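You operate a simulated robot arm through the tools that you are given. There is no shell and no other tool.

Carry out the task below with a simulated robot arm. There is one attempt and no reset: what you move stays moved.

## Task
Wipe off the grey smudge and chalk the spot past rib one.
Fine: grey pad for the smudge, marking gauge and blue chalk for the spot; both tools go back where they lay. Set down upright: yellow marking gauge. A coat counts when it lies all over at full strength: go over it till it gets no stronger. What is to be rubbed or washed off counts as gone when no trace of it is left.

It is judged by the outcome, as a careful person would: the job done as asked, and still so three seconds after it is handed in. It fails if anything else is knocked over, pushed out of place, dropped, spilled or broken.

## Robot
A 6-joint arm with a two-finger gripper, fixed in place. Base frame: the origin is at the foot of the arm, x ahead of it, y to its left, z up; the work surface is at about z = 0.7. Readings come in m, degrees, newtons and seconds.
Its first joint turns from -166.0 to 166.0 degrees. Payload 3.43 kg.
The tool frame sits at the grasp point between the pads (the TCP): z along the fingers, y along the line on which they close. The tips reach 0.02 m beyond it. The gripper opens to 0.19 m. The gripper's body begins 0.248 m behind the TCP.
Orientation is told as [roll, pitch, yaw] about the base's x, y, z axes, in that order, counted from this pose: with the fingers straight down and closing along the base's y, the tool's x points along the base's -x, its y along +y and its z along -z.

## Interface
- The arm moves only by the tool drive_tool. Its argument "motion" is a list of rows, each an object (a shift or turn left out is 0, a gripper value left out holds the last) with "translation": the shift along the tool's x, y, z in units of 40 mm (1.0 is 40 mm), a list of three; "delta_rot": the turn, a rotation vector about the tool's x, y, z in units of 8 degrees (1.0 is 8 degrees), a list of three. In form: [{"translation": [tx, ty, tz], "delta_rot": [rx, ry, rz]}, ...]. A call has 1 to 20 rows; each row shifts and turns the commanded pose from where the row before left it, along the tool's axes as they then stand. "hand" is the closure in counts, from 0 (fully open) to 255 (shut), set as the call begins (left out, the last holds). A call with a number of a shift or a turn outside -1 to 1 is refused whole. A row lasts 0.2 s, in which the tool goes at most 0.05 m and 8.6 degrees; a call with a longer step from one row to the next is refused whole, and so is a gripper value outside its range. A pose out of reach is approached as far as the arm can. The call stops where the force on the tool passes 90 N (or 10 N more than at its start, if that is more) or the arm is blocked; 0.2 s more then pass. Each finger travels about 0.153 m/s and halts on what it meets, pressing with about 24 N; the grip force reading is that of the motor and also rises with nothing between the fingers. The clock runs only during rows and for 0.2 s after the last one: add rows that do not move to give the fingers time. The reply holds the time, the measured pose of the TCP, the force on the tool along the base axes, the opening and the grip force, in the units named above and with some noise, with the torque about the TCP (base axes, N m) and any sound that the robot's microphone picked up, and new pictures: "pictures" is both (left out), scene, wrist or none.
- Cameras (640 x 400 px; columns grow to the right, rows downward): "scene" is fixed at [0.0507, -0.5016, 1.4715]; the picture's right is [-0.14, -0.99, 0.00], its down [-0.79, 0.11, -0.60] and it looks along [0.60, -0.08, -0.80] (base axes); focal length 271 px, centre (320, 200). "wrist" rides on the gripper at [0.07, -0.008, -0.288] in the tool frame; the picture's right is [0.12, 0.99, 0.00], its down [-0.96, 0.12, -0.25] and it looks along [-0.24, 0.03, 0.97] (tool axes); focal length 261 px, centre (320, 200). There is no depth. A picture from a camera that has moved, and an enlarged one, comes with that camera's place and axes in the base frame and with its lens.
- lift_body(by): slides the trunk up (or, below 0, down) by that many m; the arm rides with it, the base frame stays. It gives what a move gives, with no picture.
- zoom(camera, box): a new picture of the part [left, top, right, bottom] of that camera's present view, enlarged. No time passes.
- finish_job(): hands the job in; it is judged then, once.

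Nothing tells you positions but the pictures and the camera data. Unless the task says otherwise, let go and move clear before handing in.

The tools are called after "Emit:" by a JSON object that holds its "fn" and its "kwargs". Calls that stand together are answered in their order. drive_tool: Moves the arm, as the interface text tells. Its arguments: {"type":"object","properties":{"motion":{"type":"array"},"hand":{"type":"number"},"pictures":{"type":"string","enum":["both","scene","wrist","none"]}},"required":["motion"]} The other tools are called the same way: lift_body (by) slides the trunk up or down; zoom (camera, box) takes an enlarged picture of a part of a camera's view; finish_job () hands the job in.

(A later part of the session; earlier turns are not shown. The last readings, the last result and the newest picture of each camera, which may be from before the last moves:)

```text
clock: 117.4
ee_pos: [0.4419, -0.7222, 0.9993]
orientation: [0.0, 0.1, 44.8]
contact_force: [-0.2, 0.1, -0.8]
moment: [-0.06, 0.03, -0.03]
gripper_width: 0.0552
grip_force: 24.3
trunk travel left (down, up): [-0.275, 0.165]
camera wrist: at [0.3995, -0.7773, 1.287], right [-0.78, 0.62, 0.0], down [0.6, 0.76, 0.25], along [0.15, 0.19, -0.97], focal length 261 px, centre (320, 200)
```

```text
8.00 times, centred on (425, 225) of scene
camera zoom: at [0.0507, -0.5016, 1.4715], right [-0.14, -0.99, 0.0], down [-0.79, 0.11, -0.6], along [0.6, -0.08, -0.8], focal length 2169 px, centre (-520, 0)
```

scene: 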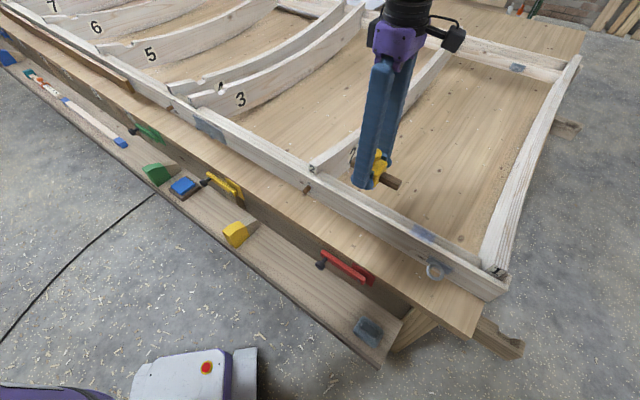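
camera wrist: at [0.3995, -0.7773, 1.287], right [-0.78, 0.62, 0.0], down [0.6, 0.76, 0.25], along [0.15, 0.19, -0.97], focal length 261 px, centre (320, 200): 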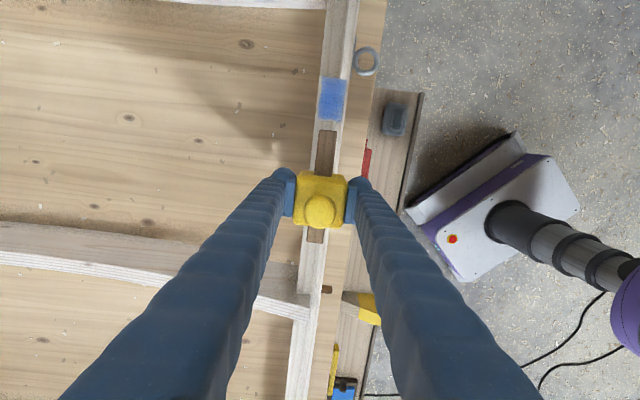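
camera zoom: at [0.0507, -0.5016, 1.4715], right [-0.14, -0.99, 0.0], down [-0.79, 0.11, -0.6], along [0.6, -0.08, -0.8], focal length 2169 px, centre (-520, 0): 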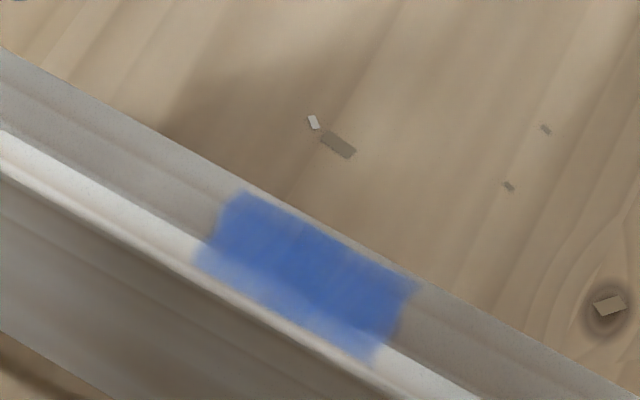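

Emit:
{"fn": "zoom", "kwargs": {"camera": "scene", "box": [345, 165, 393, 205]}}

Emit:
{"fn": "zoom", "kwargs": {"camera": "scene", "box": [408, 218, 440, 248]}}

Emit:
{"fn": "zoom", "kwargs": {"camera": "wrist", "box": [308, 70, 356, 130]}}

```text
10.00 times, centred on (369, 185) of scene
camera zoom: at [0.0507, -0.5016, 1.4715], right [-0.14, -0.99, 0.0], down [-0.79, 0.11, -0.6], along [0.6, -0.08, -0.8], focal length 2711 px, centre (-170, 350)
```

zoom: 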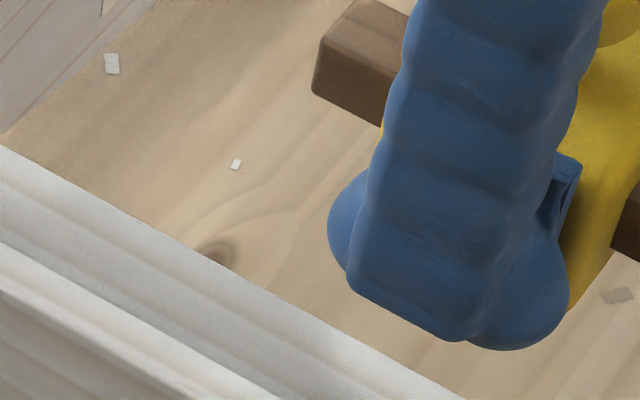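

```text
13.33 times, centred on (424, 233) of scene
camera zoom: at [0.0507, -0.5016, 1.4715], right [-0.14, -0.99, 0.0], down [-0.79, 0.11, -0.6], along [0.6, -0.08, -0.8], focal length 3615 px, centre (-1067, -240)
```

zoom: 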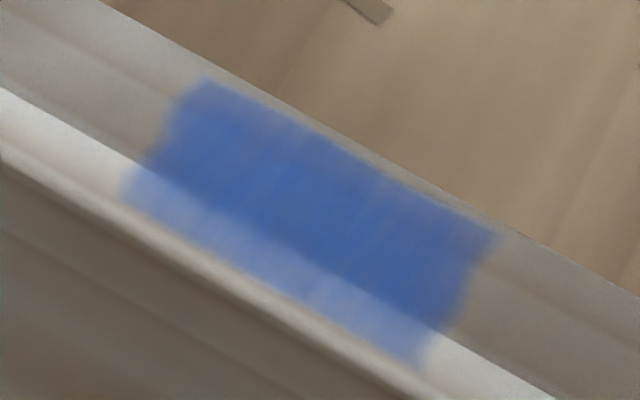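

```text
6.67 times, centred on (332, 100) of wrist
camera zoom: at [0.3995, -0.7773, 1.287], right [-0.78, 0.62, 0.0], down [0.6, 0.76, 0.25], along [0.15, 0.19, -0.97], focal length 1738 px, centre (240, 867)
```

zoom: 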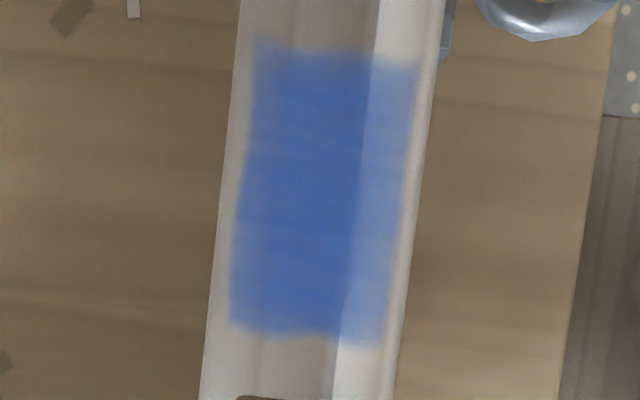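

The patch looks nearly uniform but hasn't changed in the last pass, so the gauge may be running low. I'll go via the gauge's home spot to re-seat the grip, since it has slid up about 12 mm, then recharge and go over the spot again.

Emit:
{"fn": "drive_tool", "kwargs": {"motion": [{"translation": [0, 0, -0.7]}, {"translation": [-0.895, 0.595, 0]}, {"translation": [-0.895, 0.595, 0]}, {"translation": [-0.895, 0.595, 0]}, {"translation": [-0.895, 0.595, 0]}, {"translation": [-0.895, 0.595, 0]}, {"translation": [-0.895, 0.595, 0]}, {"translation": [-0.895, 0.595, 0]}, {"translation": [-0.895, 0.595, 0]}, {}, {"translation": [0, 0, 1]}, {"translation": [0, 0, 1]}, {"translation": [0, 0, 1]}, {"translation": [0, 0, 1]}, {"translation": [0, 0, 1]}, {"translation": [0, 0, 1]}, {"translation": [0, 0, 1]}, {}, {}]}}

```text
clock: 121.4
ee_pos: [0.509, -0.3845, 0.7498]
orientation: [0.0, 0.1, 44.8]
contact_force: [-1.1, 1.2, -1.3]
moment: [-0.04, 0.0, -0.05]
gripper_width: 0.055
grip_force: 23.6
trunk travel left (down, up): [-0.275, 0.165]
camera wrist: at [0.4661, -0.4381, 1.0376], right [-0.78, 0.62, 0.0], down [0.6, 0.76, 0.25], along [0.15, 0.19, -0.97], focal length 261 px, centre (320, 200)
```

scene: 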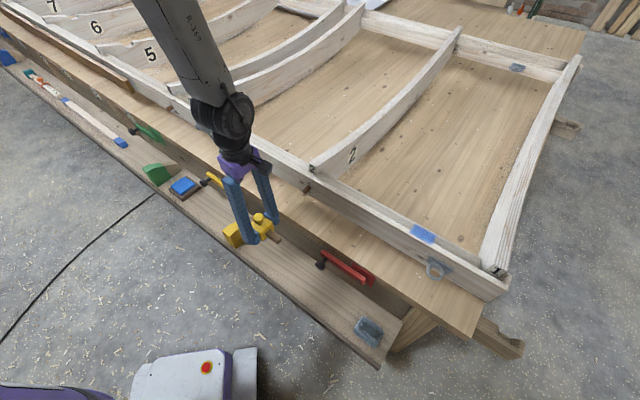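
wrist: 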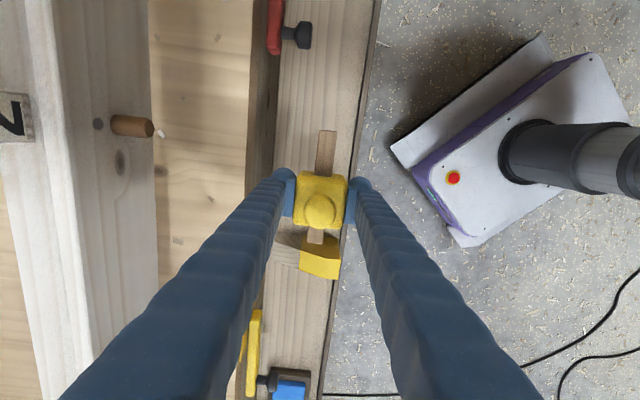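

Emit:
{"fn": "zoom", "kwargs": {"camera": "scene", "box": [400, 215, 448, 250]}}

Emit:
{"fn": "zoom", "kwargs": {"camera": "scene", "box": [225, 190, 305, 260]}}

Emit:
{"fn": "zoom", "kwargs": {"camera": "scene", "box": [150, 170, 210, 210]}}

```text
11.43 times, centred on (424, 232) of scene
camera zoom: at [0.0507, -0.5016, 1.4715], right [-0.14, -0.99, 0.0], down [-0.79, 0.11, -0.6], along [0.6, -0.08, -0.8], focal length 3099 px, centre (-869, -171)
```

zoom: 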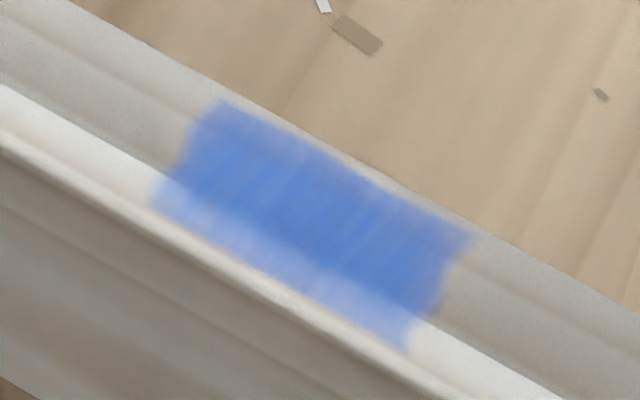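

```text
5.71 times, centred on (265, 225) of scene
camera zoom: at [0.0507, -0.5016, 1.4715], right [-0.14, -0.99, 0.0], down [-0.79, 0.11, -0.6], along [0.6, -0.08, -0.8], focal length 1549 px, centre (634, 57)
```

zoom: 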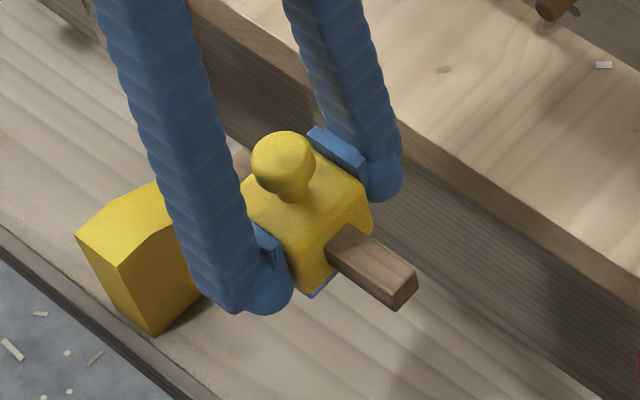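

```text
10.00 times, centred on (180, 190) of scene
camera zoom: at [0.0507, -0.5016, 1.4715], right [-0.14, -0.99, 0.0], down [-0.79, 0.11, -0.6], along [0.6, -0.08, -0.8], focal length 2711 px, centre (1720, 300)
```

zoom: 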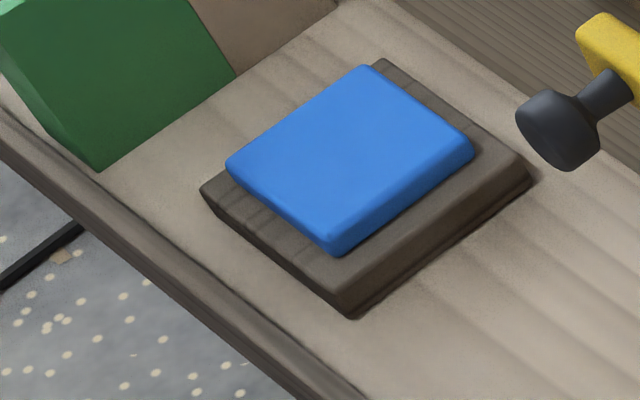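

Emit:
{"fn": "drive_tool", "kwargs": {"motion": [{"translation": [0, 0, 1]}, {"translation": [0, 0, 1]}, {"translation": [0, 0, 1]}, {"translation": [0, 0, 1]}, {"translation": [0, 0, 0.4]}, {}, {}]}}

Emit:
{"fn": "zoom", "kwargs": {"camera": "wrist", "box": [240, 100, 400, 240]}}

Emit:
{"fn": "zoom", "kwargs": {"camera": "scene", "box": [240, 230, 300, 280]}}

```text
clock: 123.0
ee_pos: [0.5084, -0.386, 0.5743]
orientation: [0.0, 0.2, 44.9]
contact_force: [0.2, 0.4, -2.0]
moment: [0.02, 0.03, 0.0]
gripper_width: 0.0553
grip_force: 24.5
trunk travel left (down, up): [-0.275, 0.165]
camera wrist: at [0.4661, -0.4397, 0.8622], right [-0.78, 0.62, 0.0], down [0.6, 0.76, 0.25], along [0.15, 0.19, -0.97], focal length 261 px, centre (320, 200)
```

scene: 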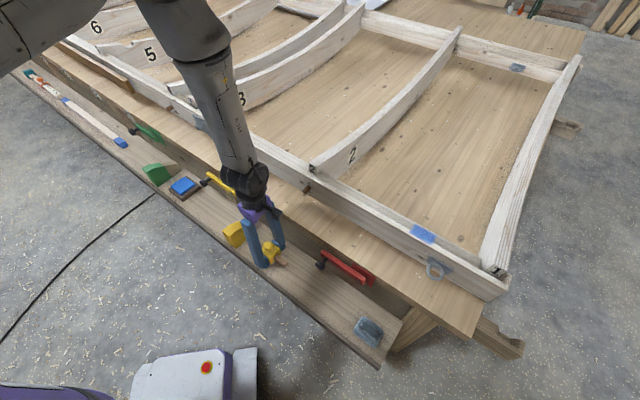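
wrist: 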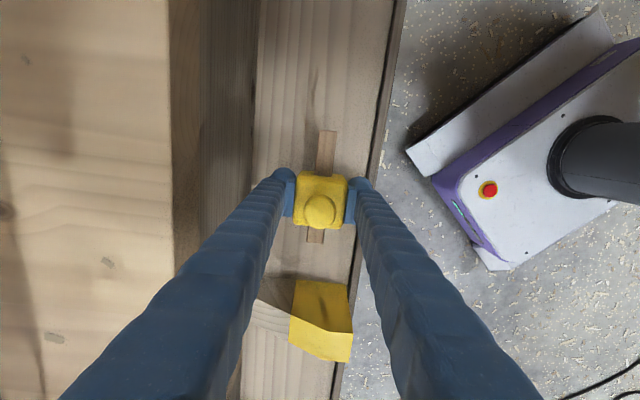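

```text
2.86 times, centred on (320, 170) of wrist
camera zoom: at [0.4661, -0.4397, 0.8622], right [-0.78, 0.62, 0.0], down [0.6, 0.76, 0.25], along [0.15, 0.19, -0.97], focal length 745 px, centre (320, 286)
```

zoom: 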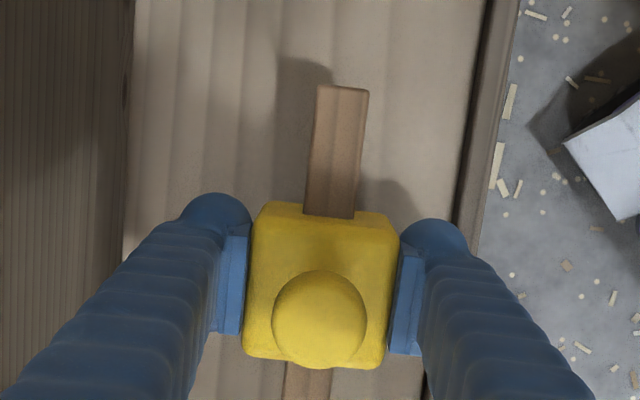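

```text
8.00 times, centred on (270, 255) of scene
camera zoom: at [0.0507, -0.5016, 1.4715], right [-0.14, -0.99, 0.0], down [-0.79, 0.11, -0.6], along [0.6, -0.08, -0.8], focal length 2169 px, centre (720, -240)
```

zoom: 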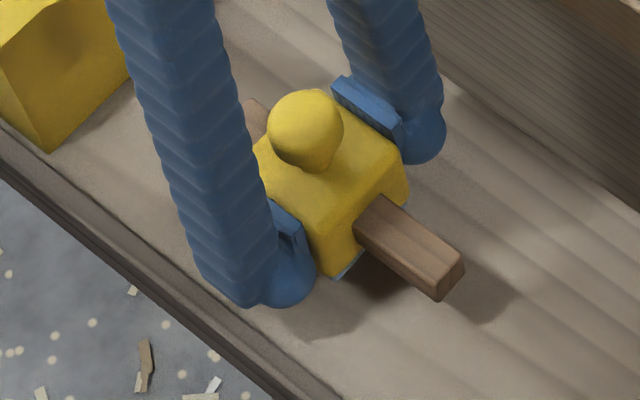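

Emit:
{"fn": "drive_tool", "kwargs": {"motion": [{"translation": [0, 0, 0.15]}, {"translation": [0, 0, 0.1]}, {"translation": [0, 0, 0.1]}, {}], "pictures": "none"}}

Emit:
{"fn": "drive_tool", "kwargs": {"motion": [{"translation": [0, 0, 0.06]}, {}], "pictures": "none"}}

Emit:
{"fn": "zoom", "kwargs": {"camera": "scene", "box": [240, 230, 300, 280]}}

```text
clock: 124.0
ee_pos: [0.5104, -0.3856, 0.56]
orientation: [0.0, 0.0, 44.9]
contact_force: [-0.7, -0.2, -1.1]
moment: [-0.01, -0.03, 0.0]
gripper_width: 0.055
grip_force: 23.6
trunk travel left (down, up): [-0.275, 0.165]
```

```text
clock: 124.6
ee_pos: [0.5114, -0.3859, 0.5582]
orientation: [0.0, 0.2, 44.8]
contact_force: [-0.3, 0.5, -1.7]
moment: [0.0, -0.02, 0.01]
gripper_width: 0.055
grip_force: 24.5
trunk travel left (down, up): [-0.275, 0.165]
```

```text
8.00 times, centred on (270, 255) of scene
camera zoom: at [0.0507, -0.5016, 1.4715], right [-0.14, -0.99, 0.0], down [-0.79, 0.11, -0.6], along [0.6, -0.08, -0.8], focal length 2169 px, centre (720, -240)
```

zoom: 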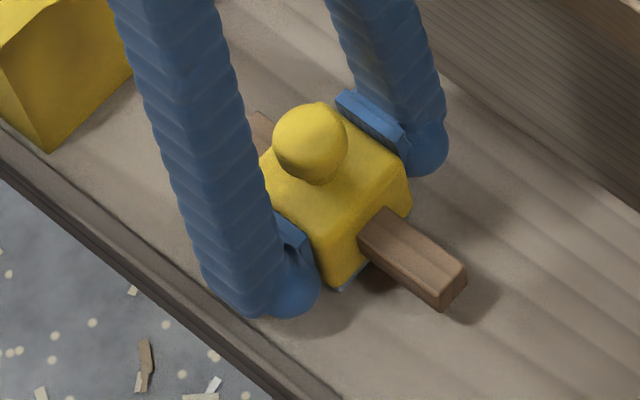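

Emit:
{"fn": "drive_tool", "kwargs": {"motion": [{"translation": [0, 0, 0.05]}, {}], "pictures": "none"}}

Emit:
{"fn": "drive_tool", "kwargs": {"motion": [{"translation": [0, 0, 0.04]}, {}], "pictures": "none"}}

```text
clock: 125.2
ee_pos: [0.5115, -0.385, 0.5554]
orientation: [0.0, 0.0, 44.7]
contact_force: [-0.5, -0.3, -0.9]
moment: [0.01, -0.01, 0.03]
gripper_width: 0.0551
grip_force: 23.7
trunk travel left (down, up): [-0.275, 0.165]
```

```text
clock: 125.8
ee_pos: [0.5118, -0.3847, 0.5534]
orientation: [0.0, 0.1, 44.9]
contact_force: [-0.2, -0.1, -0.6]
moment: [-0.01, 0.03, 0.0]
gripper_width: 0.055
grip_force: 23.6
trunk travel left (down, up): [-0.275, 0.165]
```

Emit:
{"fn": "drive_tool", "kwargs": {"motion": [{"translation": [0, 0, 0.04]}, {}], "pictures": "none"}}

Emit:
{"fn": "zoom", "kwargs": {"camera": "scene", "box": [240, 230, 300, 280]}}

```text
clock: 126.4
ee_pos: [0.5107, -0.3858, 0.5524]
orientation: [-0.1, 0.1, 44.8]
contact_force: [3.1, 3.6, 18.9]
moment: [0.01, 0.04, 0.0]
gripper_width: 0.0552
grip_force: 24.1
trunk travel left (down, up): [-0.275, 0.165]
```

```text
8.00 times, centred on (270, 255) of scene
camera zoom: at [0.0507, -0.5016, 1.4715], right [-0.14, -0.99, 0.0], down [-0.79, 0.11, -0.6], along [0.6, -0.08, -0.8], focal length 2169 px, centre (720, -240)
```

zoom: 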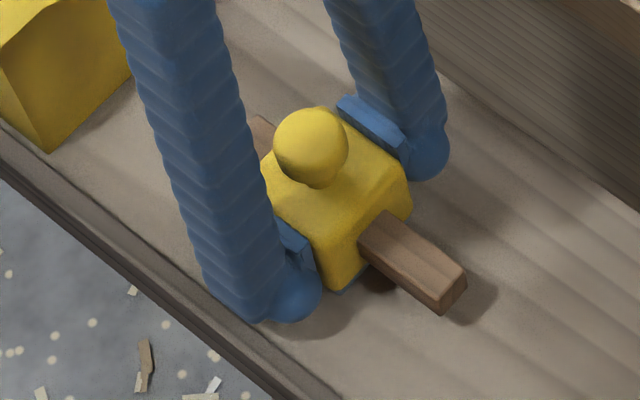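

The gauge is standing on its original spot. I'll open, rise about 16 mm and re-grip higher so it has room to press.

Emit:
{"fn": "drive_tool", "kwargs": {"hand": 160, "motion": [{}, {}, {"translation": [0, 0, -0.2]}, {"translation": [0, 0, -0.22]}, {}, {}], "pictures": "none"}}

Emit:
{"fn": "zoom", "kwargs": {"camera": "wrist", "box": [256, 140, 384, 220]}}

Emit:
{"fn": "zoom", "kwargs": {"camera": "scene", "box": [240, 230, 300, 280]}}

```text
clock: 127.8
ee_pos: [0.5096, -0.3854, 0.5682]
orientation: [0.0, 0.1, 44.8]
contact_force: [0.0, 0.0, -0.3]
moment: [0.01, 0.01, -0.03]
gripper_width: 0.071
grip_force: 0.0
trunk travel left (down, up): [-0.275, 0.165]
```

```text
5.00 times, centred on (320, 180) of wrist
camera zoom: at [0.4673, -0.439, 0.8563], right [-0.78, 0.62, 0.0], down [0.6, 0.76, 0.25], along [0.15, 0.19, -0.97], focal length 1303 px, centre (320, 300)
```

zoom: 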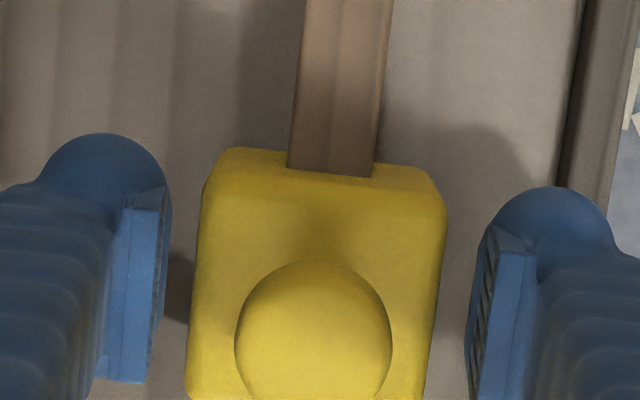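

```text
8.00 times, centred on (270, 255) of scene
camera zoom: at [0.0507, -0.5016, 1.4715], right [-0.14, -0.99, 0.0], down [-0.79, 0.11, -0.6], along [0.6, -0.08, -0.8], focal length 2169 px, centre (720, -240)
```

zoom: 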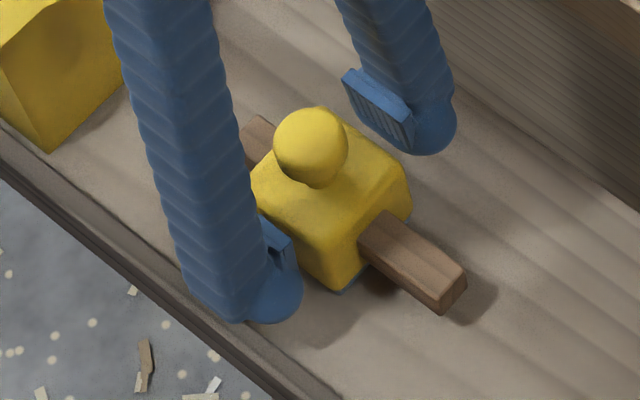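

Emit:
{"fn": "drive_tool", "kwargs": {"hand": 255, "motion": [{}, {}, {}, {"translation": [0, 0, -0.3]}, {"translation": [0, 0, -0.8]}, {"translation": [0, 0, -1]}, {"translation": [0, 0, -1]}, {"translation": [0, 0, -1]}, {"translation": [0, 0, -1]}, {"translation": [0, 0, -1]}, {}], "pictures": "none"}}

Emit:
{"fn": "drive_tool", "kwargs": {"motion": [{"translation": [-0.967, -0.016, 0]}, {"translation": [-0.967, -0.016, 0]}, {"translation": [-0.967, -0.016, 0]}, {"translation": [-0.967, -0.016, 0]}, {"translation": [-0.967, -0.016, 0]}, {"translation": [-0.967, -0.016, 0]}, {"translation": [-0.967, -0.016, 0]}, {"translation": [-0.967, -0.016, 0]}, {"translation": [-0.967, -0.016, 0]}, {"translation": [-0.967, -0.016, 0]}, {"translation": [-0.967, -0.016, 0]}, {"translation": [-0.967, -0.016, 0]}, {"translation": [-0.967, -0.016, 0]}, {"translation": [-0.967, -0.016, 0]}, {}, {}]}}

Emit:
{"fn": "zoom", "kwargs": {"camera": "wrist", "box": [240, 100, 400, 240]}}

```text
clock: 130.2
ee_pos: [0.5099, -0.3843, 0.8104]
orientation: [0.1, 0.1, 44.8]
contact_force: [-0.5, 0.1, -0.4]
moment: [-0.05, 0.01, 0.01]
gripper_width: 0.0547
grip_force: 23.4
trunk travel left (down, up): [-0.275, 0.165]
```

```text
clock: 133.6
ee_pos: [0.9, -0.0091, 0.811]
orientation: [0.0, 0.1, 44.8]
contact_force: [0.7, 0.2, -2.0]
moment: [0.03, -0.01, 0.02]
gripper_width: 0.055
grip_force: 24.3
trunk travel left (down, up): [-0.275, 0.165]
camera wrist: at [0.858, -0.0633, 1.0981], right [-0.78, 0.62, 0.0], down [0.6, 0.76, 0.25], along [0.15, 0.19, -0.97], focal length 261 px, centre (320, 200)
```

scene: 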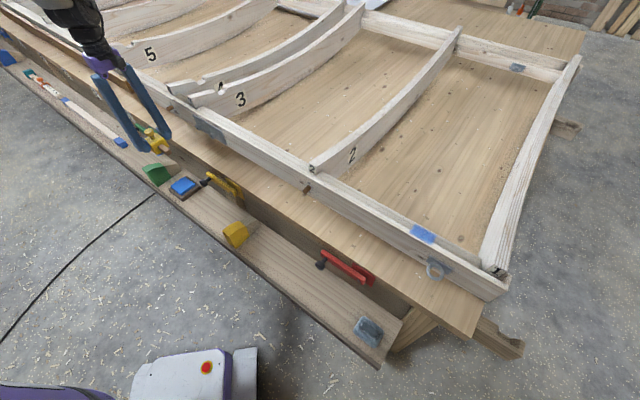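
wrist: 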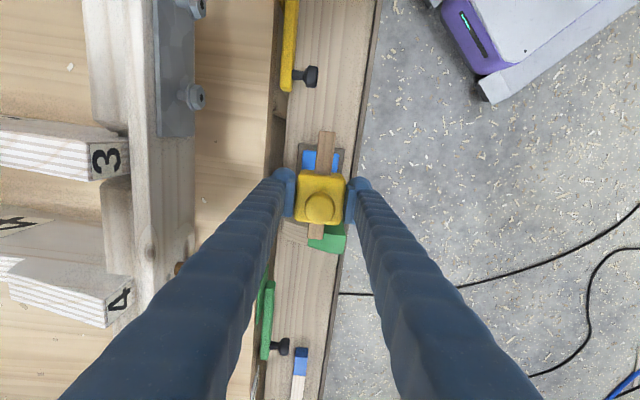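

```text
2.86 times, centred on (320, 170) of wrist
camera zoom: at [0.858, -0.0633, 1.0981], right [-0.78, 0.62, 0.0], down [0.6, 0.76, 0.25], along [0.15, 0.19, -0.97], focal length 745 px, centre (320, 286)
```

zoom: 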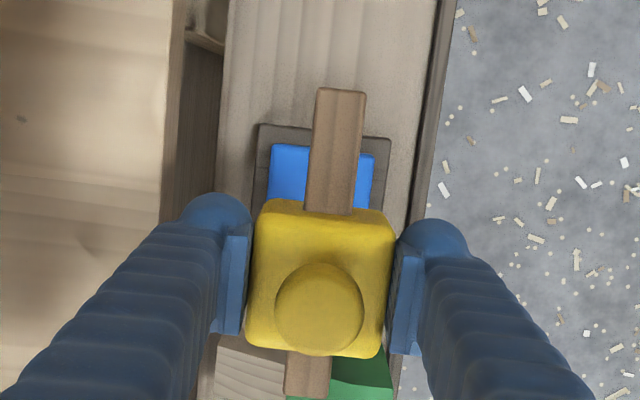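

Emit:
{"fn": "drive_tool", "kwargs": {"motion": [{"translation": [0, 0, 1]}, {"translation": [0, 0, 1]}, {"translation": [0, 0, 1]}, {"translation": [0, 0, 1]}, {"translation": [0, 0, 0.5]}, {"translation": [0, 0, 0.3]}, {}, {}], "pictures": "none"}}

Emit:
{"fn": "zoom", "kwargs": {"camera": "scene", "box": [140, 140, 236, 210]}}

Emit:
{"fn": "zoom", "kwargs": {"camera": "wrist", "box": [240, 120, 400, 260]}}

```text
clock: 135.4
ee_pos: [0.9005, -0.0064, 0.6192]
orientation: [0.0, 0.2, 44.7]
contact_force: [-0.8, -0.3, -1.1]
moment: [0.02, -0.01, -0.05]
gripper_width: 0.0549
grip_force: 24.2
trunk travel left (down, up): [-0.275, 0.165]
```

```text
5.71 times, centred on (188, 175) of scene
camera zoom: at [0.0507, -0.5016, 1.4715], right [-0.14, -0.99, 0.0], down [-0.79, 0.11, -0.6], along [0.6, -0.08, -0.8], focal length 1549 px, centre (1074, 343)
```

zoom: 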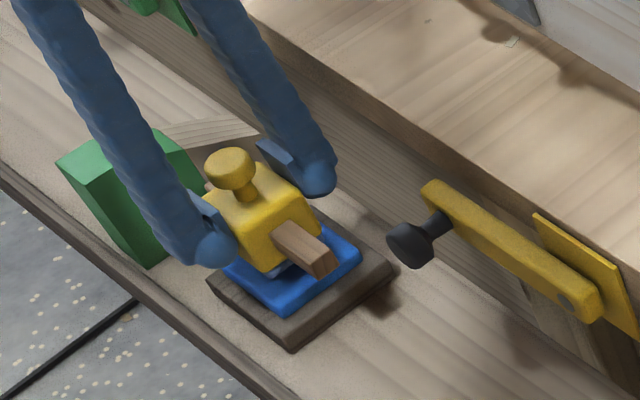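

```text
2.86 times, centred on (320, 190) of wrist
camera zoom: at [0.8583, -0.0619, 0.9071], right [-0.78, 0.62, 0.0], down [0.6, 0.76, 0.25], along [0.15, 0.19, -0.97], focal length 745 px, centre (320, 229)
```

zoom: 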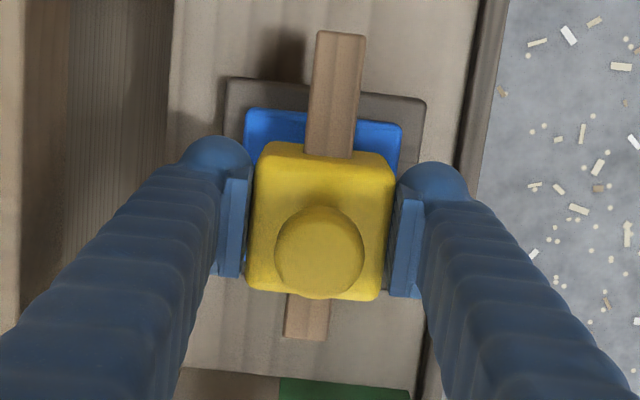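

Well centred. Lowering to a gentle touch on the chalk.

Emit:
{"fn": "drive_tool", "kwargs": {"motion": [{"translation": [0, 0, 0.15]}, {"translation": [0, 0, 0.1]}, {"translation": [0, 0, 0.06]}, {}], "pictures": "none"}}

Emit:
{"fn": "drive_tool", "kwargs": {"motion": [{"translation": [0, 0, 0.04]}, {}], "pictures": "none"}}

```text
clock: 136.4
ee_pos: [0.9009, -0.008, 0.6063]
orientation: [0.0, 0.0, 44.8]
contact_force: [-0.8, -1.9, 4.7]
moment: [0.04, 0.16, -0.01]
gripper_width: 0.055
grip_force: 23.5
trunk travel left (down, up): [-0.275, 0.165]
```

```text
clock: 137.0
ee_pos: [0.9019, -0.0073, 0.6058]
orientation: [-0.2, -0.1, 44.7]
contact_force: [-4.1, -0.8, 17.3]
moment: [-0.03, 0.04, -0.02]
gripper_width: 0.0549
grip_force: 24.0
trunk travel left (down, up): [-0.275, 0.165]
```

Emit:
{"fn": "drive_tool", "kwargs": {"motion": [{}, {}, {}, {}, {"translation": [0, 0, -0.3]}, {"translation": [0, 0, 0.3]}, {}, {}, {}], "pictures": "none"}}

Emit:
{"fn": "drive_tool", "kwargs": {"motion": [{"translation": [0, 0, -0.5]}, {"translation": [0, 0, -1]}, {"translation": [0, 0, -1]}, {"translation": [0, 0, -1]}, {"translation": [0, 0, -1]}, {"translation": [0, 0, -1]}, {"translation": [0, 0, -1]}, {"translation": [0, 0, -1]}, {"translation": [0, 0, -1]}, {"translation": [0, 0, -1]}, {"translation": [0, 0, -1]}, {}], "pictures": "scene"}}

Emit:
{"fn": "zoom", "kwargs": {"camera": "scene", "box": [150, 170, 210, 210]}}

Emit:
{"fn": "zoom", "kwargs": {"camera": "scene", "box": [100, 50, 200, 130]}}

```text
clock: 139.0
ee_pos: [0.9009, -0.0101, 0.6043]
orientation: [0.0, 0.0, 44.8]
contact_force: [-2.1, -0.3, 7.3]
moment: [-0.02, 0.21, 0.01]
gripper_width: 0.0547
grip_force: 24.4
trunk travel left (down, up): [-0.275, 0.165]
```

```text
clock: 141.6
ee_pos: [0.9001, -0.008, 1.024]
orientation: [0.0, 0.2, 44.7]
contact_force: [-0.3, -0.6, -0.7]
moment: [-0.03, 0.02, 0.01]
gripper_width: 0.0548
grip_force: 23.4
trunk travel left (down, up): [-0.275, 0.165]
```

scene: 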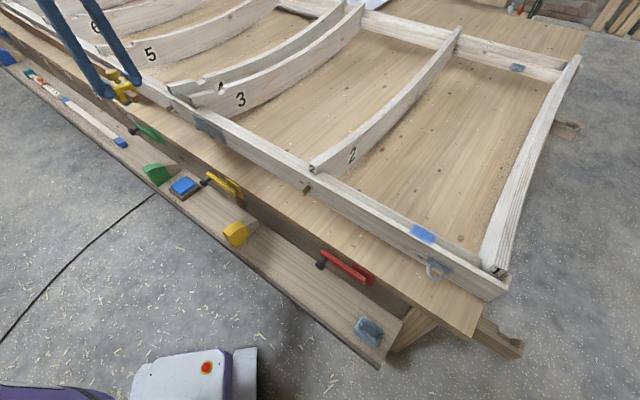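

```text
10.00 times, centred on (180, 190) of scene
camera zoom: at [0.0507, -0.5016, 1.4715], right [-0.14, -0.99, 0.0], down [-0.79, 0.11, -0.6], along [0.6, -0.08, -0.8], focal length 2711 px, centre (1720, 300)
```

zoom: 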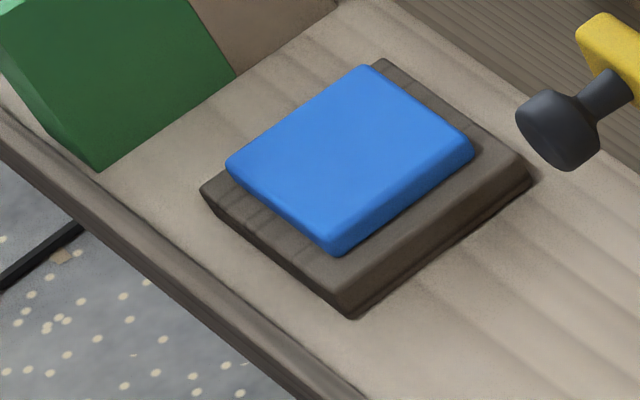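

```text
5.00 times, centred on (150, 90) of scene
camera zoom: at [0.0507, -0.5016, 1.4715], right [-0.14, -0.99, 0.0], down [-0.79, 0.11, -0.6], along [0.6, -0.08, -0.8], focal length 1356 px, centre (1170, 750)
```

zoom: 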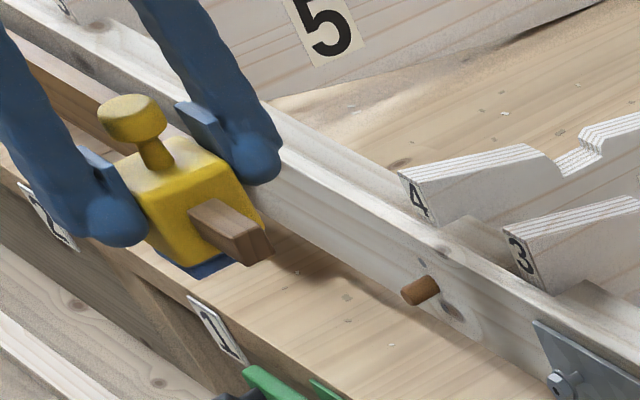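

The chalk tray is still in place. Heading back to the spot at height.

Emit:
{"fn": "drive_tool", "kwargs": {"motion": [{"translation": [0.949, -0.182, 0]}, {"translation": [0.949, -0.182, 0]}, {"translation": [0.949, -0.182, 0]}, {"translation": [0.949, -0.182, 0]}, {"translation": [0.949, -0.182, 0]}, {"translation": [0.949, -0.182, 0]}, {"translation": [0.949, -0.182, 0]}, {"translation": [0.949, -0.182, 0]}, {"translation": [0.949, -0.182, 0]}, {"translation": [0.949, -0.182, 0]}, {"translation": [0.949, -0.182, 0]}, {"translation": [0.949, -0.182, 0]}, {"translation": [0.949, -0.182, 0]}, {"translation": [0.949, -0.182, 0]}, {"translation": [0.949, -0.182, 0]}, {}], "pictures": "none"}}

Emit:
{"fn": "drive_tool", "kwargs": {"motion": [{"translation": [0.949, -0.182, 0]}, {"translation": [0.949, -0.182, 0]}, {"translation": [0.949, -0.182, 0]}, {"translation": [0.949, -0.182, 0]}, {"translation": [0.949, -0.182, 0]}, {"translation": [0.949, -0.182, 0]}, {"translation": [0.949, -0.182, 0]}, {}, {}], "pictures": "wrist"}}

Emit:
{"fn": "zoom", "kwargs": {"camera": "wrist", "box": [280, 50, 392, 130]}}

```text
clock: 145.0
ee_pos: [0.5746, -0.4881, 1.0283]
orientation: [0.0, 0.1, 44.9]
contact_force: [-0.1, -0.5, -1.1]
moment: [0.07, 0.01, -0.01]
gripper_width: 0.0546
grip_force: 23.6
trunk travel left (down, up): [-0.275, 0.165]
```

```text
clock: 147.0
ee_pos: [0.422, -0.709, 1.0263]
orientation: [-0.1, 0.2, 44.9]
contact_force: [0.5, 0.2, -1.0]
moment: [-0.08, 0.03, -0.01]
gripper_width: 0.0549
grip_force: 23.8
trunk travel left (down, up): [-0.275, 0.165]
camera wrist: at [0.3794, -0.7644, 1.3147], right [-0.78, 0.62, 0.0], down [0.6, 0.76, 0.25], along [0.15, 0.19, -0.97], focal length 261 px, centre (320, 200)
```

wrist: 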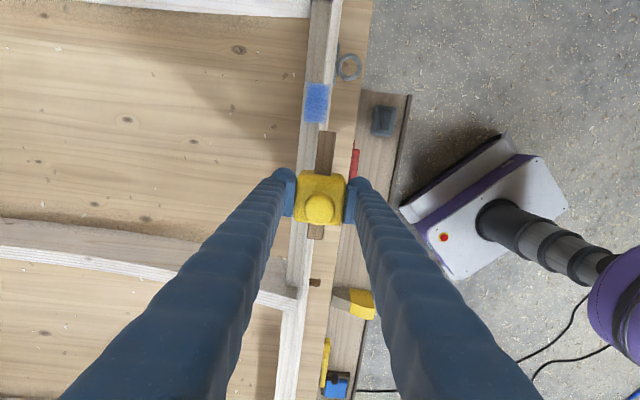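

```text
5.00 times, centred on (336, 90) of wrist
camera zoom: at [0.3794, -0.7644, 1.3147], right [-0.78, 0.62, 0.0], down [0.6, 0.76, 0.25], along [0.15, 0.19, -0.97], focal length 1303 px, centre (240, 750)
```

zoom: 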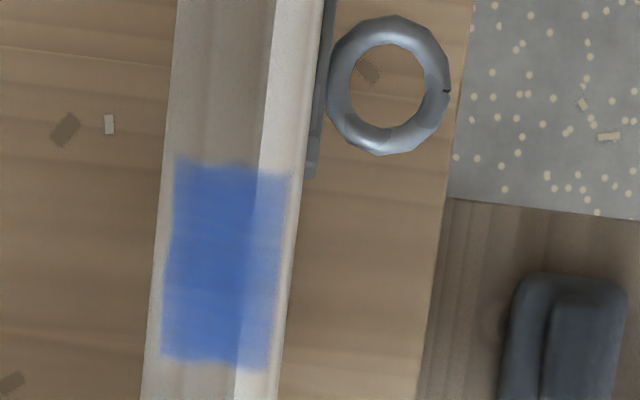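

Emit:
{"fn": "drive_tool", "kwargs": {"motion": [{"translation": [1, -0.15, 0]}, {"translation": [1, -0.15, 0]}, {"translation": [0.92, -0.15, 0]}, {}, {"translation": [0, 0, 0.9]}, {"translation": [0, 0, 0.9]}, {"translation": [0, 0, 0.65]}, {}], "pictures": "none"}}

Emit:
{"fn": "drive_tool", "kwargs": {"motion": [{"translation": [0, 0, 0.08]}, {"translation": [0, 0, 0.04]}, {}], "pictures": "none"}}

Emit:
{"fn": "zoom", "kwargs": {"camera": "wrist", "box": [240, 60, 400, 240]}}

```text
clock: 148.8
ee_pos: [0.3524, -0.8062, 0.929]
orientation: [0.0, 0.1, 44.7]
contact_force: [-0.5, 0.0, -1.2]
moment: [-0.02, -0.02, 0.02]
gripper_width: 0.0552
grip_force: 24.2
trunk travel left (down, up): [-0.275, 0.165]
```

```text
clock: 149.6
ee_pos: [0.3524, -0.806, 0.924]
orientation: [0.0, 0.0, 44.7]
contact_force: [-0.6, 0.4, -0.9]
moment: [-0.05, 0.02, 0.0]
gripper_width: 0.0548
grip_force: 23.9
trunk travel left (down, up): [-0.275, 0.165]
```

```text
2.22 times, centred on (320, 150) of wrist
camera zoom: at [0.3096, -0.8613, 1.2103], right [-0.78, 0.62, 0.0], down [0.6, 0.76, 0.25], along [0.15, 0.19, -0.97], focal length 579 px, centre (320, 311)
```

zoom: 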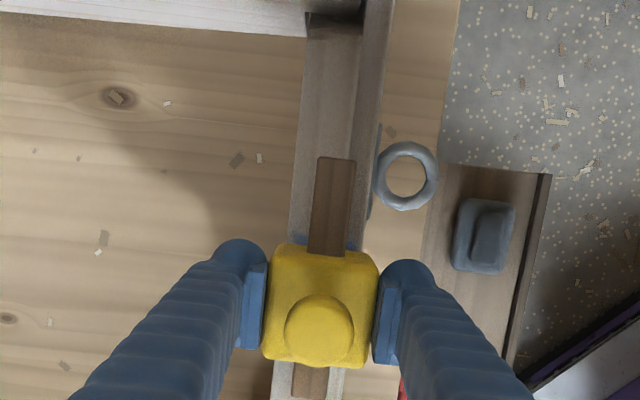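

Emit:
{"fn": "drive_tool", "kwargs": {"motion": [{"translation": [0, 0, 0.06]}, {}], "pictures": "none"}}

Emit:
{"fn": "drive_tool", "kwargs": {"motion": [{"translation": [0, 0, 0.05]}, {}], "pictures": "none"}}

```text
clock: 150.2
ee_pos: [0.3527, -0.8072, 0.9208]
orientation: [-0.2, 0.1, 44.8]
contact_force: [0.6, 3.3, 6.1]
moment: [0.01, 0.18, -0.07]
gripper_width: 0.0548
grip_force: 23.6
trunk travel left (down, up): [-0.275, 0.165]
```

```text
clock: 150.8
ee_pos: [0.3521, -0.8083, 0.9205]
orientation: [-0.2, 0.1, 44.8]
contact_force: [1.8, 1.8, 17.1]
moment: [0.02, -0.03, -0.04]
gripper_width: 0.0547
grip_force: 23.9
trunk travel left (down, up): [-0.275, 0.165]
```

Emit:
{"fn": "drive_tool", "kwargs": {"motion": [{"translation": [0.25, 0.02, 0]}, {"translation": [0.25, 0.02, 0]}, {"translation": [-0.25, 0.02, 0.01]}, {"translation": [-0.25, 0.02, 0]}, {"translation": [-0.25, 0, 0]}, {"translation": [-0.25, 0, 0]}, {"translation": [0.25, -0.02, 0.01]}, {"translation": [0.25, -0.02, 0]}, {"translation": [0.25, -0.02, 0]}, {"translation": [0.25, -0.02, 0]}, {"translation": [-0.25, -0.02, 0.01]}, {"translation": [-0.25, -0.02, 0]}, {"translation": [-0.25, -0.02, 0]}, {"translation": [-0.25, -0.02, 0]}, {"translation": [0.25, 0.04, 0.01]}, {"translation": [0.25, 0.04, 0]}, {}], "pictures": "none"}}

Emit:
{"fn": "drive_tool", "kwargs": {"motion": [{"translation": [0.25, 0, 0]}, {"translation": [0.25, 0, 0]}, {"translation": [-0.25, 0, 0.01]}, {"translation": [-0.25, 0, 0]}, {"translation": [-0.25, 0, 0]}, {"translation": [-0.25, 0, 0]}, {"translation": [-0.25, 0, 0]}, {"translation": [0.25, 0, 0.01]}, {"translation": [0.25, 0, 0]}, {"translation": [0.25, 0, 0]}, {"translation": [0.25, 0, 0]}, {"translation": [-0.25, 0, 0.01]}, {"translation": [-0.25, 0, 0]}, {"translation": [-0.25, 0, 0]}, {"translation": [-0.25, 0, 0]}, {"translation": [0.25, 0, 0.01]}, {"translation": [0.25, 0, 0]}, {"translation": [0.25, 0, 0]}, {}], "pictures": "none"}}

Emit:
{"fn": "drive_tool", "kwargs": {"motion": [{"translation": [0, 0, -0.5]}, {"translation": [0, 0, -1]}, {"translation": [0, 0, -0.8]}, {"translation": [-1, 0, 0]}, {"translation": [-1, 0, 0]}, {"translation": [-1, 0, 0]}, {}], "pictures": "wrist"}}

Emit:
{"fn": "zoom", "kwargs": {"camera": "wrist", "box": [308, 60, 356, 130]}}

Emit:
{"fn": "zoom", "kwargs": {"camera": "scene", "box": [408, 218, 440, 248]}}

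```text
clock: 154.4
ee_pos: [0.3499, -0.8067, 0.9167]
orientation: [0.0, 0.0, 44.8]
contact_force: [2.6, 3.7, 10.8]
moment: [0.08, -0.1, 0.02]
gripper_width: 0.055
grip_force: 23.9
trunk travel left (down, up): [-0.275, 0.165]
```

```text
clock: 158.4
ee_pos: [0.3502, -0.806, 0.9174]
orientation: [0.0, 0.1, 44.7]
contact_force: [1.9, 1.8, 12.1]
moment: [-0.02, -0.05, 0.0]
gripper_width: 0.0551
grip_force: 24.0
trunk travel left (down, up): [-0.275, 0.165]
```

```text
clock: 160.0
ee_pos: [0.4343, -0.7224, 1.0073]
orientation: [0.0, 0.1, 44.7]
contact_force: [0.5, 0.3, -0.8]
moment: [-0.06, -0.01, 0.0]
gripper_width: 0.0548
grip_force: 24.4
trunk travel left (down, up): [-0.275, 0.165]
camera wrist: at [0.3905, -0.776, 1.2954], right [-0.78, 0.62, 0.0], down [0.6, 0.76, 0.25], along [0.15, 0.19, -0.97], focal length 261 px, centre (320, 200)
```

wrist: 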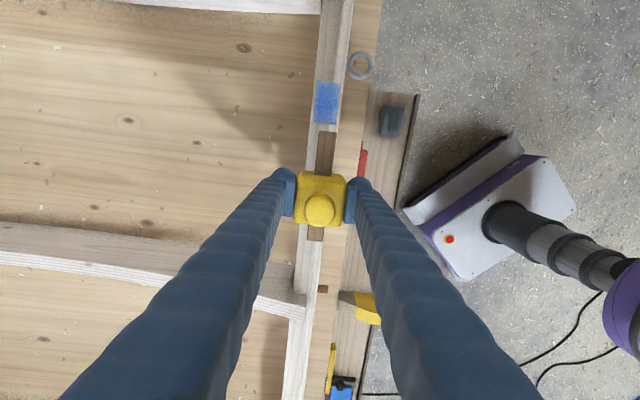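

```text
5.71 times, centred on (332, 95) of wrist
camera zoom: at [0.3905, -0.776, 1.2954], right [-0.78, 0.62, 0.0], down [0.6, 0.76, 0.25], along [0.15, 0.19, -0.97], focal length 1489 px, centre (251, 800)
```

zoom: 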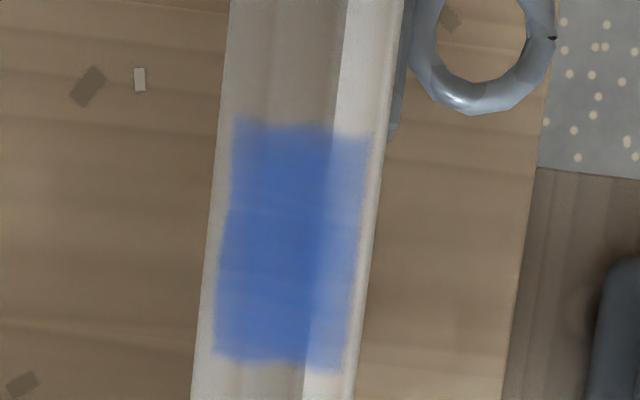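

```text
13.33 times, centred on (424, 233) of scene
camera zoom: at [0.0507, -0.5016, 1.4715], right [-0.14, -0.99, 0.0], down [-0.79, 0.11, -0.6], along [0.6, -0.08, -0.8], focal length 3615 px, centre (-1067, -240)
```

zoom: 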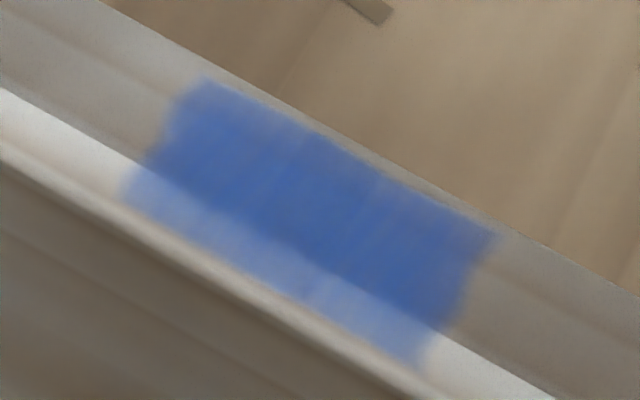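

A full recharge and two more sets of passes made no visible difference, so the coat is at full strength. Now I'll take the gauge back to its home.

Emit:
{"fn": "drive_tool", "kwargs": {"motion": [{"translation": [0, 0, -0.6]}, {"translation": [-0.912, 0.58, 0]}, {"translation": [-0.912, 0.58, 0]}, {"translation": [-0.912, 0.58, 0]}, {"translation": [-0.912, 0.58, 0]}, {"translation": [-0.912, 0.58, 0]}, {"translation": [-0.912, 0.58, 0]}, {"translation": [-0.912, 0.58, 0]}, {"translation": [-0.912, 0.58, 0]}, {}, {"translation": [0, 0, 1]}, {"translation": [0, 0, 1]}, {"translation": [0, 0, 1]}, {"translation": [0, 0, 1]}, {"translation": [0, 0, 1]}, {"translation": [0, 0, 1]}, {"translation": [0, 0, 1]}, {}, {}], "pictures": "scene"}}

Emit:
{"fn": "zoom", "kwargs": {"camera": "scene", "box": [400, 215, 448, 250]}}

Emit:
{"fn": "zoom", "kwargs": {"camera": "wrist", "box": [240, 100, 400, 260]}}

```text
clock: 164.0
ee_pos: [0.5108, -0.3834, 0.749]
orientation: [-0.1, 0.0, 44.8]
contact_force: [0.5, 0.1, -1.4]
moment: [-0.05, -0.02, 0.02]
gripper_width: 0.0547
grip_force: 23.9
trunk travel left (down, up): [-0.275, 0.165]
```

scene: 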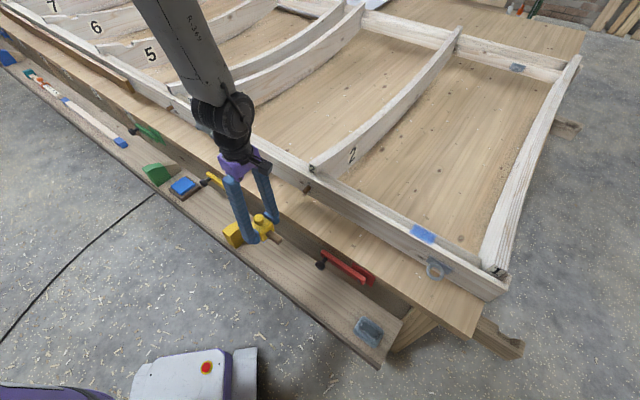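

```text
11.43 times, centred on (424, 232) of scene
camera zoom: at [0.0507, -0.5016, 1.4715], right [-0.14, -0.99, 0.0], down [-0.79, 0.11, -0.6], along [0.6, -0.08, -0.8], focal length 3099 px, centre (-869, -171)
```

zoom: 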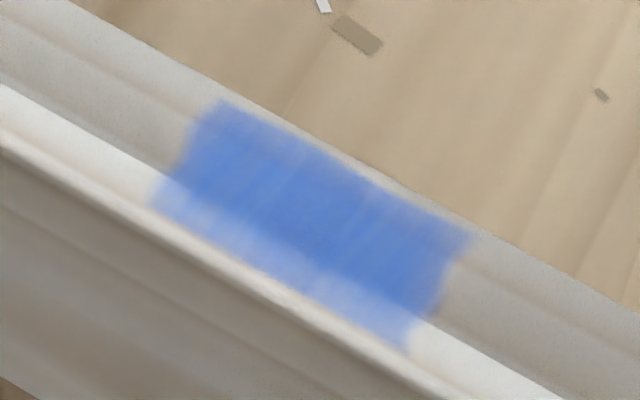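

```text
2.50 times, centred on (320, 180) of wrist
camera zoom: at [0.4687, -0.4383, 1.0369], right [-0.78, 0.62, 0.0], down [0.6, 0.76, 0.25], along [0.15, 0.19, -0.97], focal length 652 px, centre (320, 250)
```

zoom: 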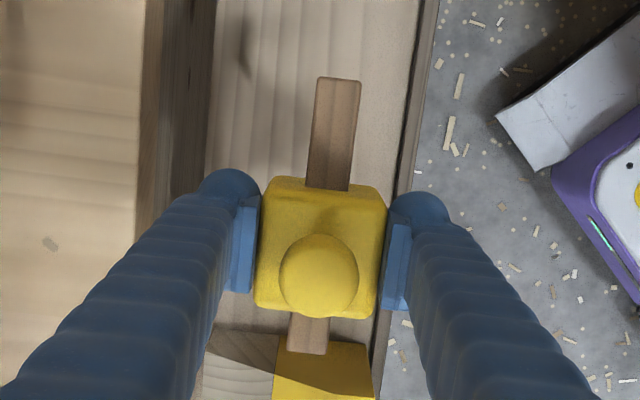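

Emit:
{"fn": "drive_tool", "kwargs": {"motion": [{"translation": [0, 0, 1]}, {"translation": [0, 0, 1]}, {"translation": [0, 0, 1]}, {"translation": [0, 0, 1]}, {"translation": [0, 0, 0.3]}, {}, {}], "pictures": "none"}}

Emit:
{"fn": "zoom", "kwargs": {"camera": "scene", "box": [240, 230, 300, 280]}}

Emit:
{"fn": "zoom", "kwargs": {"camera": "wrist", "box": [240, 100, 400, 240]}}

```text
clock: 165.6
ee_pos: [0.5119, -0.3859, 0.5781]
orientation: [0.0, 0.1, 44.9]
contact_force: [-0.1, -0.1, -1.7]
moment: [0.0, 0.03, 0.02]
gripper_width: 0.0548
grip_force: 24.0
trunk travel left (down, up): [-0.275, 0.165]
```

```text
8.00 times, centred on (270, 255) of scene
camera zoom: at [0.0507, -0.5016, 1.4715], right [-0.14, -0.99, 0.0], down [-0.79, 0.11, -0.6], along [0.6, -0.08, -0.8], focal length 2169 px, centre (720, -240)
```

zoom: 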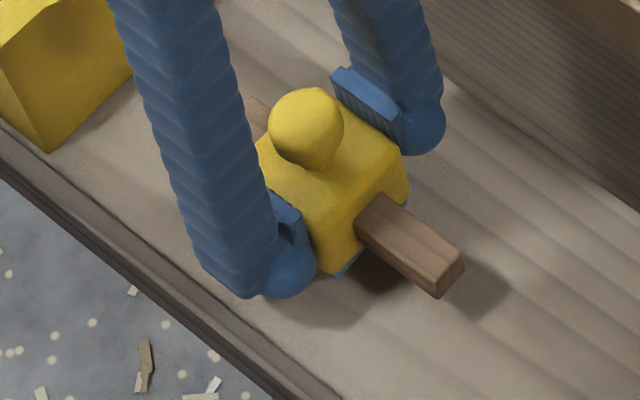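

```text
2.86 times, centred on (320, 170) of wrist
camera zoom: at [0.469, -0.44, 0.8654], right [-0.78, 0.62, 0.0], down [0.6, 0.76, 0.25], along [0.15, 0.19, -0.97], focal length 745 px, centre (320, 286)
```

zoom: 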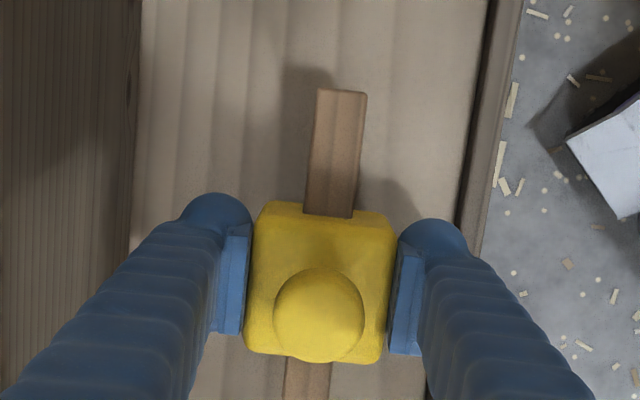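

Emit:
{"fn": "drive_tool", "kwargs": {"motion": [{"translation": [0, 0, 0.12]}, {"translation": [0, 0, 0.1]}, {"translation": [0, 0, 0.06]}, {}], "pictures": "none"}}

Emit:
{"fn": "drive_tool", "kwargs": {"motion": [{"translation": [0, 0, 0.06]}, {}], "pictures": "none"}}

Emit:
{"fn": "zoom", "kwargs": {"camera": "scene", "box": [240, 230, 300, 280]}}

```text
clock: 166.6
ee_pos: [0.5126, -0.3842, 0.5674]
orientation: [0.0, 0.1, 44.8]
contact_force: [0.4, -0.7, -1.5]
moment: [-0.02, 0.03, 0.02]
gripper_width: 0.0551
grip_force: 23.7
trunk travel left (down, up): [-0.275, 0.165]
```

```text
clock: 167.2
ee_pos: [0.5126, -0.3856, 0.5639]
orientation: [0.0, 0.1, 44.8]
contact_force: [-0.3, 0.5, -2.3]
moment: [-0.03, 0.05, -0.01]
gripper_width: 0.055
grip_force: 23.8
trunk travel left (down, up): [-0.275, 0.165]
```

```text
8.00 times, centred on (270, 255) of scene
camera zoom: at [0.0507, -0.5016, 1.4715], right [-0.14, -0.99, 0.0], down [-0.79, 0.11, -0.6], along [0.6, -0.08, -0.8], focal length 2169 px, centre (720, -240)
```

zoom: 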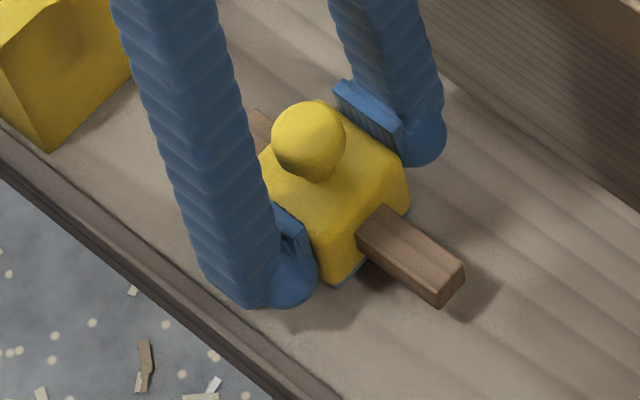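

Emit:
{"fn": "drive_tool", "kwargs": {"motion": [{"translation": [0.03, -0.03, 0.06]}, {}], "pictures": "none"}}

Emit:
{"fn": "drive_tool", "kwargs": {"motion": [{"translation": [0, 0, 0.04]}, {}], "pictures": "none"}}

```text
clock: 167.8
ee_pos: [0.5121, -0.387, 0.5617]
orientation: [-0.1, 0.2, 44.8]
contact_force: [-0.4, -0.7, -1.9]
moment: [-0.05, -0.03, -0.02]
gripper_width: 0.0548
grip_force: 23.4
trunk travel left (down, up): [-0.275, 0.165]
```

```text
clock: 168.4
ee_pos: [0.512, -0.3867, 0.5622]
orientation: [0.0, 0.1, 44.8]
contact_force: [-2.1, 1.5, 5.8]
moment: [0.07, 0.0, 0.01]
gripper_width: 0.0549
grip_force: 23.6
trunk travel left (down, up): [-0.275, 0.165]
```

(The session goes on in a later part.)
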